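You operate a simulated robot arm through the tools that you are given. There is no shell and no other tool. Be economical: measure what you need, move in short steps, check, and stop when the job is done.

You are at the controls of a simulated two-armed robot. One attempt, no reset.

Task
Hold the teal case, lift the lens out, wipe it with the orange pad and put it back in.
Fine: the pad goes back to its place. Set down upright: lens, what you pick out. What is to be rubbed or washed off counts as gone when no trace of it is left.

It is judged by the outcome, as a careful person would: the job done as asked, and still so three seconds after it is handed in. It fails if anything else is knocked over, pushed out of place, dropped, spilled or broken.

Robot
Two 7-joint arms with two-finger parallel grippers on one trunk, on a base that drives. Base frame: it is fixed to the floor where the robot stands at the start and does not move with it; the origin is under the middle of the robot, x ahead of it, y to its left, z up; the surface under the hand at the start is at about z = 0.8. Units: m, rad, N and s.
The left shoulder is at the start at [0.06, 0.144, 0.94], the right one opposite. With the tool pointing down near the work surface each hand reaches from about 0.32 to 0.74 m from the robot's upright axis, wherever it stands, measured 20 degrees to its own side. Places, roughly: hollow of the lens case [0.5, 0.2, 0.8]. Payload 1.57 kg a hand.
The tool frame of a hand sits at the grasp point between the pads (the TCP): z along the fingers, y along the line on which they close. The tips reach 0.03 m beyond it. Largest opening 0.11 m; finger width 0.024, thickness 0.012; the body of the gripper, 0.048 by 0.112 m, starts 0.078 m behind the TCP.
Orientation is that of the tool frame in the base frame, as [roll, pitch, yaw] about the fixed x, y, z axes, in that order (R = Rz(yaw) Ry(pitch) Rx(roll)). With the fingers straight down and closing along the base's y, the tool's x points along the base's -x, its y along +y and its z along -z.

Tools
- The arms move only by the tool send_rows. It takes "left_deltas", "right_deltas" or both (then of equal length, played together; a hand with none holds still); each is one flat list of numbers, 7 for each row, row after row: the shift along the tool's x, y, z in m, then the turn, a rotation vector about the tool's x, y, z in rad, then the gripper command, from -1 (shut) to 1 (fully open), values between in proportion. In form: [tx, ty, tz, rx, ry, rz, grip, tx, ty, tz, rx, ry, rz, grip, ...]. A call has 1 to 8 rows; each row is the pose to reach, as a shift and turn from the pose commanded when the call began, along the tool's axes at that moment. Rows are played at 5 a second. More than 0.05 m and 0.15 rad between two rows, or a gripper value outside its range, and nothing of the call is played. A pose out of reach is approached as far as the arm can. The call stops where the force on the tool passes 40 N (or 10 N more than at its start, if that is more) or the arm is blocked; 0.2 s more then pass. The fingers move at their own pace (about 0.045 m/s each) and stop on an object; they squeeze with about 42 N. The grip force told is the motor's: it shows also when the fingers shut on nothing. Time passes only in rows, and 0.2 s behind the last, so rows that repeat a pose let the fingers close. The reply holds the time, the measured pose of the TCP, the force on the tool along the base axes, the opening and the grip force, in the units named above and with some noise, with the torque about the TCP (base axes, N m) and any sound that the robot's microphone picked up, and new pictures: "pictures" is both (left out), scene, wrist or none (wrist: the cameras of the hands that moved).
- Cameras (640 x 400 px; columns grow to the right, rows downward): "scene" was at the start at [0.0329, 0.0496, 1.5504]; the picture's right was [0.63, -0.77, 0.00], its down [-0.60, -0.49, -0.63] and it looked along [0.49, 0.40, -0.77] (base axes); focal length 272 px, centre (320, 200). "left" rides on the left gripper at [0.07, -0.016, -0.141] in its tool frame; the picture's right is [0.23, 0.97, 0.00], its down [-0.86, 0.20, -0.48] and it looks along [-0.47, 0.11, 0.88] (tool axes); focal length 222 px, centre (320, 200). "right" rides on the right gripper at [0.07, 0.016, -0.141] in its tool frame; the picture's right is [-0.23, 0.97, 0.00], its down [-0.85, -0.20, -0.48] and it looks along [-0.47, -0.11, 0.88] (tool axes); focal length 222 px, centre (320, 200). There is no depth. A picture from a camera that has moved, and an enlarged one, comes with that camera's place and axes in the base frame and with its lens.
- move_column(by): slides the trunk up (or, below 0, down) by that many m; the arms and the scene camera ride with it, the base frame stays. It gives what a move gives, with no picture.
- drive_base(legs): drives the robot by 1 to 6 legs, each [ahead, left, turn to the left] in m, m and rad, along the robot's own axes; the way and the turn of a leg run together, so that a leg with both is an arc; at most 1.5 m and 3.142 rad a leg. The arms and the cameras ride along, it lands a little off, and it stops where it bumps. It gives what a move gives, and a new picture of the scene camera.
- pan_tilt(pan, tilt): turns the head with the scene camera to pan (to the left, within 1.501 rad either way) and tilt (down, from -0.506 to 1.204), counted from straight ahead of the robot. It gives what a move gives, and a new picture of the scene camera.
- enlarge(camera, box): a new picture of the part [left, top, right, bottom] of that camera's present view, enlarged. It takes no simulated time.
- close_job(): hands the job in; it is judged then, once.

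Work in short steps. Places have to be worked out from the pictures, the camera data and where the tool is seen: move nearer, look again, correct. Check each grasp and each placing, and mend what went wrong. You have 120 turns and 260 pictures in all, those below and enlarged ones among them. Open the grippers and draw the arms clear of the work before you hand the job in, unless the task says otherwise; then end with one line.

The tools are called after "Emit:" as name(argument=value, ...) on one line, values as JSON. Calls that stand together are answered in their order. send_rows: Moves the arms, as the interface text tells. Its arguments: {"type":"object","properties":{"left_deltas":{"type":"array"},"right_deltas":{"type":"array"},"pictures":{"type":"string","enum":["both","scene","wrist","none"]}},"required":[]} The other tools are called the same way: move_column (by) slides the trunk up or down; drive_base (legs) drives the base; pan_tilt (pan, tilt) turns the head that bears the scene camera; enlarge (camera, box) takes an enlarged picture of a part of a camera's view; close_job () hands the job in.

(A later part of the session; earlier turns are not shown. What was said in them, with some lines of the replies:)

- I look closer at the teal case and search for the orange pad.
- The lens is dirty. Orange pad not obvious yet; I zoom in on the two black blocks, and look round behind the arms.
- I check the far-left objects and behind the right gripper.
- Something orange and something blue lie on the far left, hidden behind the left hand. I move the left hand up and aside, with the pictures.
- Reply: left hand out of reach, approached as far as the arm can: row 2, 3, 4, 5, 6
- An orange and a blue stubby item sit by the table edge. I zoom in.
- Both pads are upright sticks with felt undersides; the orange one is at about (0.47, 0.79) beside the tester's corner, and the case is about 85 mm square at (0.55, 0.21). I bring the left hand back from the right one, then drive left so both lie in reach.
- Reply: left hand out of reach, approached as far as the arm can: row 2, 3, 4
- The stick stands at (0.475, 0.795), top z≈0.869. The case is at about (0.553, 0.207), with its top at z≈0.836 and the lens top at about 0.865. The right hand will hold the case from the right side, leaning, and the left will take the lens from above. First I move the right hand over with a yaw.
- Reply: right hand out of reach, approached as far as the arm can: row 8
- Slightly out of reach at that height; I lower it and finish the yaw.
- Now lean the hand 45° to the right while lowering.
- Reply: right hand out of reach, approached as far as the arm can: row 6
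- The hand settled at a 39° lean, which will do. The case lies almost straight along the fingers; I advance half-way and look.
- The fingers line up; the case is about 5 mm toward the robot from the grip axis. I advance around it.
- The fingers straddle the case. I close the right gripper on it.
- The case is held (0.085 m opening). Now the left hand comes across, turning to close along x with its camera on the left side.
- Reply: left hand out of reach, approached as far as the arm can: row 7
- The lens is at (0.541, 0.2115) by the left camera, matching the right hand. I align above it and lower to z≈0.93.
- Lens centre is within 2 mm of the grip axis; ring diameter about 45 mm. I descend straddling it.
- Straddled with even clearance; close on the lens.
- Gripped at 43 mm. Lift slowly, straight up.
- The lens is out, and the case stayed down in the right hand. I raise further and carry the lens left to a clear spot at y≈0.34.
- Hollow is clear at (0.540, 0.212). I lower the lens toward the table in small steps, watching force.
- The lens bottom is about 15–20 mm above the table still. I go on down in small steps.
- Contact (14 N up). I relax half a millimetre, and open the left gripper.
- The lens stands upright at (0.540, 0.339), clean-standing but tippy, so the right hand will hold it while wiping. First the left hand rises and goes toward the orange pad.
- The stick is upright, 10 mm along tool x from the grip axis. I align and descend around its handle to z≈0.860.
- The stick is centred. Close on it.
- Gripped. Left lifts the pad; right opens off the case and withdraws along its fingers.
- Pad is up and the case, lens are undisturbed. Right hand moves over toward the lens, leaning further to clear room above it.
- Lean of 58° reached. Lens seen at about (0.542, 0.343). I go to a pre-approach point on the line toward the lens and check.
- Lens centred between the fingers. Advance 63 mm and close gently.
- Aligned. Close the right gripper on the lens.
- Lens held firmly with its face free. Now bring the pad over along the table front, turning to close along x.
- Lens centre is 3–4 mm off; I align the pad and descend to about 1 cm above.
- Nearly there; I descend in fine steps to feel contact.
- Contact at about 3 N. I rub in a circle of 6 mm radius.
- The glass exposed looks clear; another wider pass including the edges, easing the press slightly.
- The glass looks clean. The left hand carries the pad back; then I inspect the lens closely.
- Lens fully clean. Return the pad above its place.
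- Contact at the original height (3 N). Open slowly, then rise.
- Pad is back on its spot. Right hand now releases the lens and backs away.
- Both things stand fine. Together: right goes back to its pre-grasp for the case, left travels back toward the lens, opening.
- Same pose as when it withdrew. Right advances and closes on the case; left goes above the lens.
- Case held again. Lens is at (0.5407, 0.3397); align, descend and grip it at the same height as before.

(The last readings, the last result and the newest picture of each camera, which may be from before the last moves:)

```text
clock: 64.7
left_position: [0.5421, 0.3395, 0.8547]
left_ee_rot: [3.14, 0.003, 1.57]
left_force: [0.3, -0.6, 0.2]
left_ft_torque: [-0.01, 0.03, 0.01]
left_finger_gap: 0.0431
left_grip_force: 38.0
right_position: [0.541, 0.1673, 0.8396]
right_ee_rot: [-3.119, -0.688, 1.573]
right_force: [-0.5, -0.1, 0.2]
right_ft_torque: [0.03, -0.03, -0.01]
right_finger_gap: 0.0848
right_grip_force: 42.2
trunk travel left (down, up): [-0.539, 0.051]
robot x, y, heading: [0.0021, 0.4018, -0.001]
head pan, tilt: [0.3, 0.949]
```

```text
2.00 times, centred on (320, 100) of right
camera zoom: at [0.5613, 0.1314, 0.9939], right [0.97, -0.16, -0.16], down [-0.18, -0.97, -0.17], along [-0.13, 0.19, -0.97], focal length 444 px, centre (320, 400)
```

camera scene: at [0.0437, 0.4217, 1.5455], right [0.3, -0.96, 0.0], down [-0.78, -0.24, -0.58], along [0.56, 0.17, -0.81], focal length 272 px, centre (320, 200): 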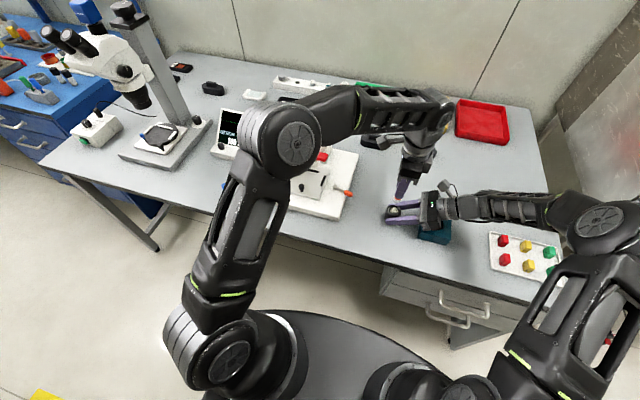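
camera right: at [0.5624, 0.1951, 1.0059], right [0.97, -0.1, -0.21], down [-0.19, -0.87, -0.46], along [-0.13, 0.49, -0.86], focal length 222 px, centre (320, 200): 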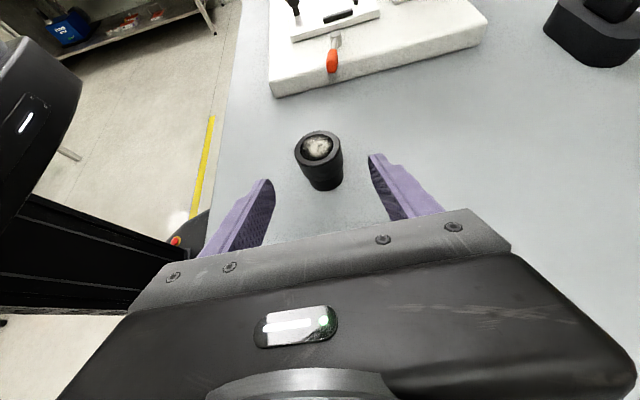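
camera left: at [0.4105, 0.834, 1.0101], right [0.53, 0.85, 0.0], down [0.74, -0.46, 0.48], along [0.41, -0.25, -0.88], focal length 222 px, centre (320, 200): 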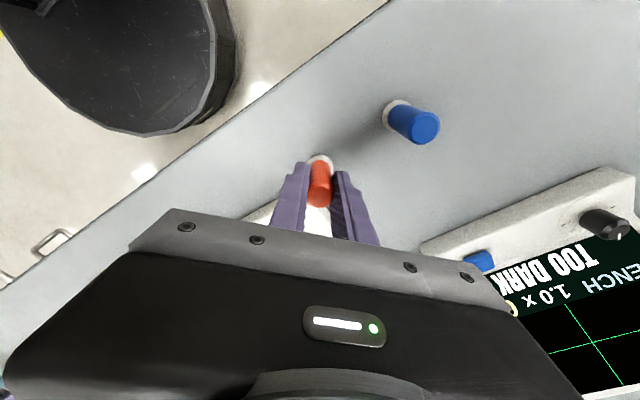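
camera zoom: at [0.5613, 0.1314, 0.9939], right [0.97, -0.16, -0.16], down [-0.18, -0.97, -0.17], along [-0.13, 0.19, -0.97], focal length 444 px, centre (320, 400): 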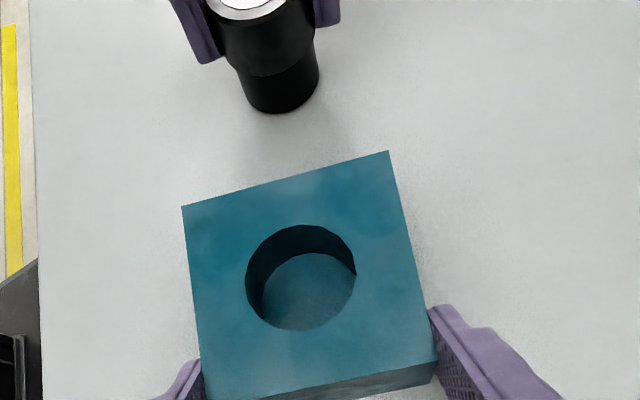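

Gripped (43 mm). Lift and carry back over the hollow.

Emit:
send_rows(left_deltas=[0, 0, -0.03, 0, 0, 0, -0.6, 0, 0, -0.07, 0, 0, 0, -0.6, 0, 0, -0.11, 0, 0, 0, -0.6, -0.045, 0, -0.12, 0, 0, 0, -0.6, -0.09, -0.001, -0.12, 0, 0, 0, -0.6, -0.13, -0.001, -0.12, 0, 0, 0, -0.6, -0.13, -0.001, -0.084, 0, 0, 0, -0.6, -0.13, -0.001, -0.064, 0, 0, 0, -0.6], pictures="none")

Emit:
enlarge(camera="right", box=[200, 20, 440, 200])

Emit:
enlarge(camera="scene", box=[400, 165, 528, 245])

```text
clock: 66.5
left_position: [0.54, 0.2093, 0.9184]
left_ee_rot: [3.14, 0.001, 1.572]
left_force: [0.8, -0.2, -1.7]
left_ft_torque: [-0.01, -0.04, 0.0]
left_finger_gap: 0.0428
left_grip_force: 42.3
left hand out of reach, approached as far as the arm can: row 6
right_position: [0.5416, 0.1664, 0.8393]
right_ee_rot: [-3.12, -0.687, 1.575]
right_force: [-0.5, -0.4, 0.1]
right_ft_torque: [0.07, -0.08, 0.01]
right_finger_gap: 0.0846
right_grip_force: 41.8
trunk travel left (down, up): [-0.539, 0.051]
robot x, y, heading: [0.0031, 0.4022, -0.0]
head pan, tilt: [0.3, 0.949]
```

```text
2.22 times, centred on (320, 110) of right
camera zoom: at [0.5612, 0.1314, 0.994], right [0.97, -0.16, -0.16], down [-0.18, -0.97, -0.17], along [-0.13, 0.19, -0.97], focal length 494 px, centre (320, 400)
```

zoom: 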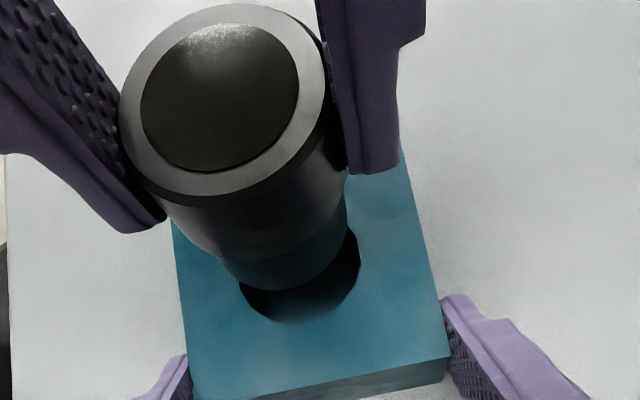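

```text
5.00 times, centred on (464, 205) of scene
camera zoom: at [0.0436, 0.4215, 1.5455], right [0.3, -0.96, 0.0], down [-0.78, -0.24, -0.58], along [0.56, 0.17, -0.81], focal length 1358 px, centre (-400, 175)
```

zoom: 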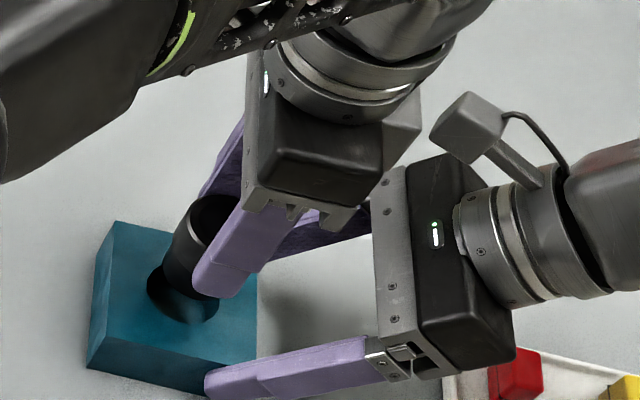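

Well aligned over the hollow. Lower in, slowly.

Emit:
send_rows(left_deltas=[0, 0, 0.01, 0, 0, 0, -0.6, 0, 0, 0.018, 0, 0, 0, -0.6, 0, 0, 0.024, 0, 0, 0, -0.6, 0, 0, 0.028, 0, 0, 0, -0.6], pictures="none")

Emit:
enlarge(camera="right", box=[200, 20, 440, 200])

```text
clock: 67.5
left_position: [0.5404, 0.2102, 0.8901]
left_ee_rot: [3.139, 0.002, 1.572]
left_force: [0.1, -0.2, -0.4]
left_ft_torque: [-0.01, -0.03, -0.01]
left_finger_gap: 0.0428
left_grip_force: 41.9
right_position: [0.5409, 0.1667, 0.8396]
right_ee_rot: [-3.119, -0.688, 1.575]
right_force: [-0.2, -0.3, 0.2]
right_ft_torque: [0.11, -0.11, -0.02]
right_finger_gap: 0.0846
right_grip_force: 41.6
trunk travel left (down, up): [-0.539, 0.051]
robot x, y, heading: [-0.0013, 0.3964, 0.004]
head pan, tilt: [0.3, 0.949]
```

```text
2.22 times, centred on (320, 110) of right
camera zoom: at [0.5612, 0.1314, 0.994], right [0.97, -0.16, -0.16], down [-0.18, -0.97, -0.17], along [-0.13, 0.19, -0.97], focal length 494 px, centre (320, 400)
```

zoom: 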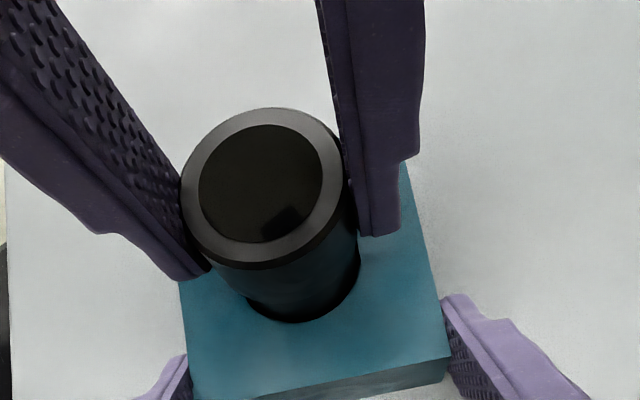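

Entering the hollow without force. Continue to the seat in finer steps.

Emit:
send_rows(left_deltas=[0, 0, 0.004, 0, 0, 0, -0.6, 0, 0, 0.008, 0, 0, 0, -0.6, 0, 0, 0.011, 0, 0, 0, -0.6, 0, 0, 0.014, 0, 0, 0, -0.6, 0, 0, 0.0155, 0, 0, 0, -0.6], pictures="none")

Emit:
enlarge(camera="right", box=[200, 20, 440, 200])

```text
clock: 68.7
left_position: [0.5396, 0.21, 0.8745]
left_ee_rot: [3.141, 0.001, 1.571]
left_force: [0.6, 0.9, -1.1]
left_ft_torque: [-0.01, 0.02, -0.01]
left_finger_gap: 0.043
left_grip_force: 42.2
right_position: [0.5398, 0.1674, 0.8405]
right_ee_rot: [-3.119, -0.688, 1.573]
right_force: [0.9, -0.3, 0.3]
right_ft_torque: [0.18, -0.09, -0.03]
right_finger_gap: 0.0844
right_grip_force: 41.8
trunk travel left (down, up): [-0.539, 0.051]
robot x, y, heading: [-0.001, 0.4002, -0.002]
head pan, tilt: [0.3, 0.949]
```

```text
2.22 times, centred on (320, 110) of right
camera zoom: at [0.5612, 0.1314, 0.994], right [0.97, -0.16, -0.16], down [-0.18, -0.97, -0.17], along [-0.13, 0.19, -0.97], focal length 494 px, centre (320, 400)
```

zoom: 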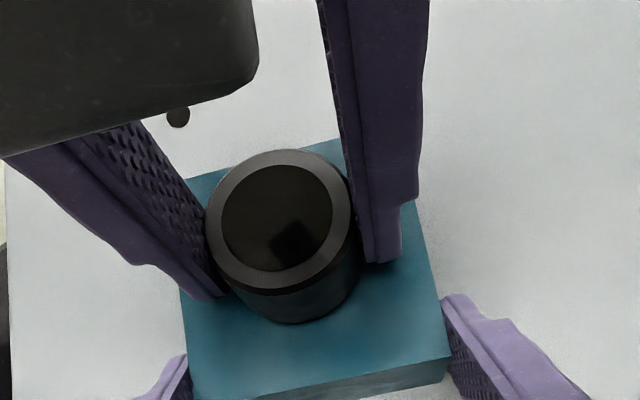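

Emit:
send_rows(left_deltas=[0, 0, 0.001, 0, 0, 0, -0.6, 0, 0, 0.002, 0, 0, 0, -0.6, 0, 0, 0.0025, 0, 0, 0, -0.6], pictures="none")

```text
clock: 69.5
left_position: [0.5412, 0.2092, 0.8729]
left_ee_rot: [3.139, 0.003, 1.569]
left_force: [-0.4, 0.6, 5.7]
left_ft_torque: [0.05, 0.14, -0.04]
left_finger_gap: 0.0428
left_grip_force: 42.6
right_position: [0.5419, 0.1667, 0.8399]
right_ee_rot: [-3.119, -0.685, 1.575]
right_force: [2.3, 0.2, -0.7]
right_ft_torque: [0.16, -0.39, -0.01]
right_finger_gap: 0.0845
right_grip_force: 41.4
trunk travel left (down, up): [-0.539, 0.051]
robot x, y, heading: [-0.0, 0.399, -0.006]
head pan, tilt: [0.3, 0.949]
```

Seated (5.7 N at the original height). Open the left hand and rise.

Emit:
send_rows(left_deltas=[0, 0, -0.0005, 0, 0, 0, -0.1, 0, 0, -0.0005, 0, 0, 0, 0.15, 0, 0, -0.0005, 0, 0, 0, 0.4, 0, 0, -0.0005, 0, 0, 0, 0.45, 0, 0, -0.03, 0, 0, 0, 0.45, 0, 0, -0.07, 0, 0, 0, 0.45, 0.03, 0, -0.1, 0, 0, 0, 0.45, 0.07, 0, -0.12, 0, 0, 0, 0.45], pictures="none")

Emit:
enlarge(camera="right", box=[200, 20, 440, 200])

```text
clock: 71.3
left_position: [0.5394, 0.2796, 0.9935]
left_ee_rot: [3.14, 0.001, 1.568]
left_force: [0.3, 0.5, 0.0]
left_ft_torque: [-0.01, 0.0, -0.01]
left_finger_gap: 0.0798
left_grip_force: 0.0
right_position: [0.541, 0.1665, 0.841]
right_ee_rot: [-3.119, -0.685, 1.576]
right_force: [-0.2, 0.8, 0.7]
right_ft_torque: [0.12, -0.09, 0.1]
right_finger_gap: 0.0845
right_grip_force: 42.1
trunk travel left (down, up): [-0.539, 0.051]
robot x, y, heading: [-0.0001, 0.4003, -0.002]
head pan, tilt: [0.3, 0.949]
```

```text
2.22 times, centred on (320, 110) of right
camera zoom: at [0.561, 0.132, 0.9941], right [0.97, -0.16, -0.16], down [-0.18, -0.97, -0.17], along [-0.13, 0.19, -0.97], focal length 494 px, centre (320, 400)
```

zoom: 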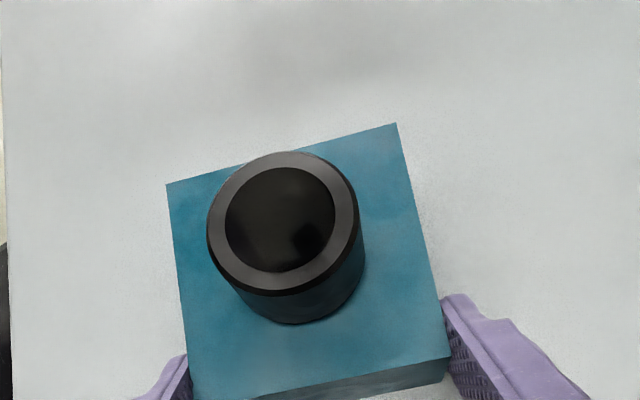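

Lens sits upright in the case. Right hand releases and withdraws; left draws clear.

Emit:
send_rows(right_deltas=[0, 0, 0, 0, 0, 0, 0.6, 0, 0, 0, 0, 0, 0, 0.8, 0, 0, 0, 0, 0, 0, 1, 0, 0, 0, 0, 0, 0, 1, 0, 0, -0.03, 0, 0, 0, 1, 0, 0, -0.07, 0, 0, 0, 1, 0, 0, -0.11, 0, 0, 0, 1, 0, 0, -0.14, 0, 0, 0, 1], left_deltas=[0.03, -0.02, -0.02, 0, 0, 0, 0.45, 0.06, -0.04, -0.04, 0, 0, 0, 0.45, 0.09, -0.06, -0.05, 0, 0, 0, 0.45, 0.12, -0.08, -0.05, 0, 0, 0, 0.45, 0.15, -0.1, -0.05, 0, 0, 0, 0.45, 0.18, -0.12, -0.05, 0, 0, 0, 0.45, 0.2, -0.15, -0.05, 0, 0, 0, 0.45, 0.22, -0.18, -0.05, 0, 0, 0, 0.45], pictures="scene")

Emit:
enlarge(camera="scene", box=[390, 190, 486, 250])

Emit:
enlarge(camera="scene", box=[205, 165, 285, 215])

```text
clock: 73.1
left_position: [0.3585, 0.4998, 1.0433]
left_ee_rot: [3.138, 0.002, 1.569]
left_force: [-1.1, -0.2, 0.0]
left_ft_torque: [0.02, -0.05, -0.05]
left_finger_gap: 0.0798
left_grip_force: 0.0
right_position: [0.5426, 0.0781, 0.949]
right_ee_rot: [-3.119, -0.688, 1.574]
right_force: [0.1, -0.9, -0.1]
right_ft_torque: [0.02, 0.05, -0.01]
right_finger_gap: 0.11
right_grip_force: 0.0
trunk travel left (down, up): [-0.539, 0.051]
robot x, y, heading: [0.0025, 0.4038, 0.0]
head pan, tilt: [0.3, 0.949]
camera scene: at [0.042, 0.4209, 1.5455], right [0.3, -0.96, 0.0], down [-0.78, -0.24, -0.58], along [0.56, 0.17, -0.81], focal length 272 px, centre (320, 200)
```

scene: 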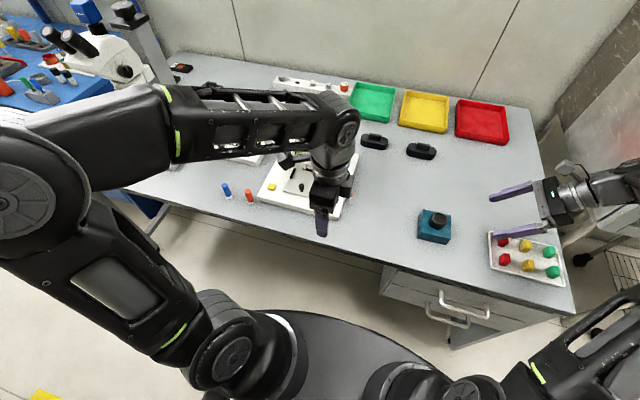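

```text
6.67 times, centred on (438, 220) of scene
camera zoom: at [0.042, 0.4209, 1.5455], right [0.3, -0.96, 0.0], down [-0.78, -0.24, -0.58], along [0.56, 0.17, -0.81], focal length 1810 px, centre (-467, 67)
```

zoom: 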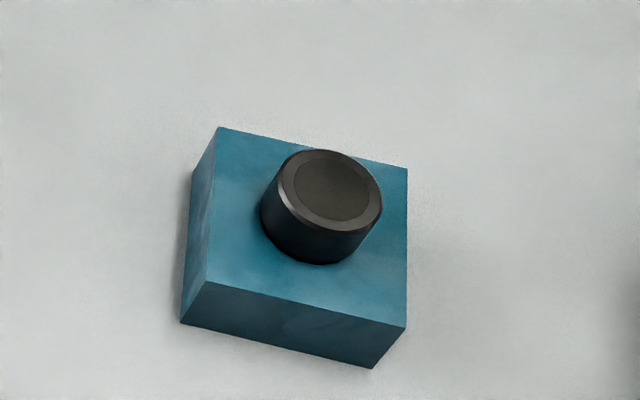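

```text
8.00 times, centred on (245, 190) of scene
camera zoom: at [0.042, 0.4209, 1.5455], right [0.3, -0.96, 0.0], down [-0.78, -0.24, -0.58], along [0.56, 0.17, -0.81], focal length 2172 px, centre (920, 280)
```

zoom: 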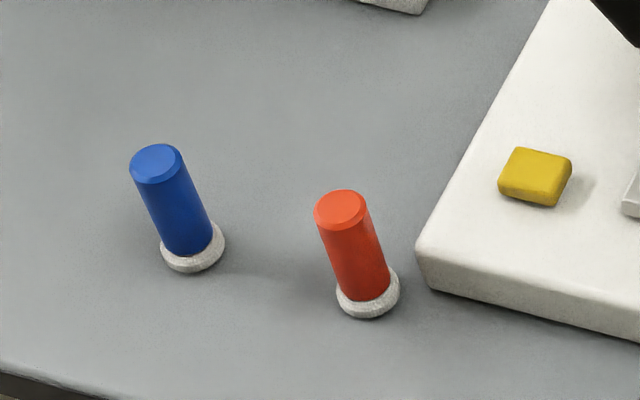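

Lens is clean and seated, the pad is back, the case is in place, and both arms are clear with grippers open.

Emit:
close_job()

```text
The job is handed in.
```

The lens was lifted out of the held teal case, wiped clean with the orange pad, and put back in upright. The pad is back in its place, and nothing else appeared disturbed in the final pictures.
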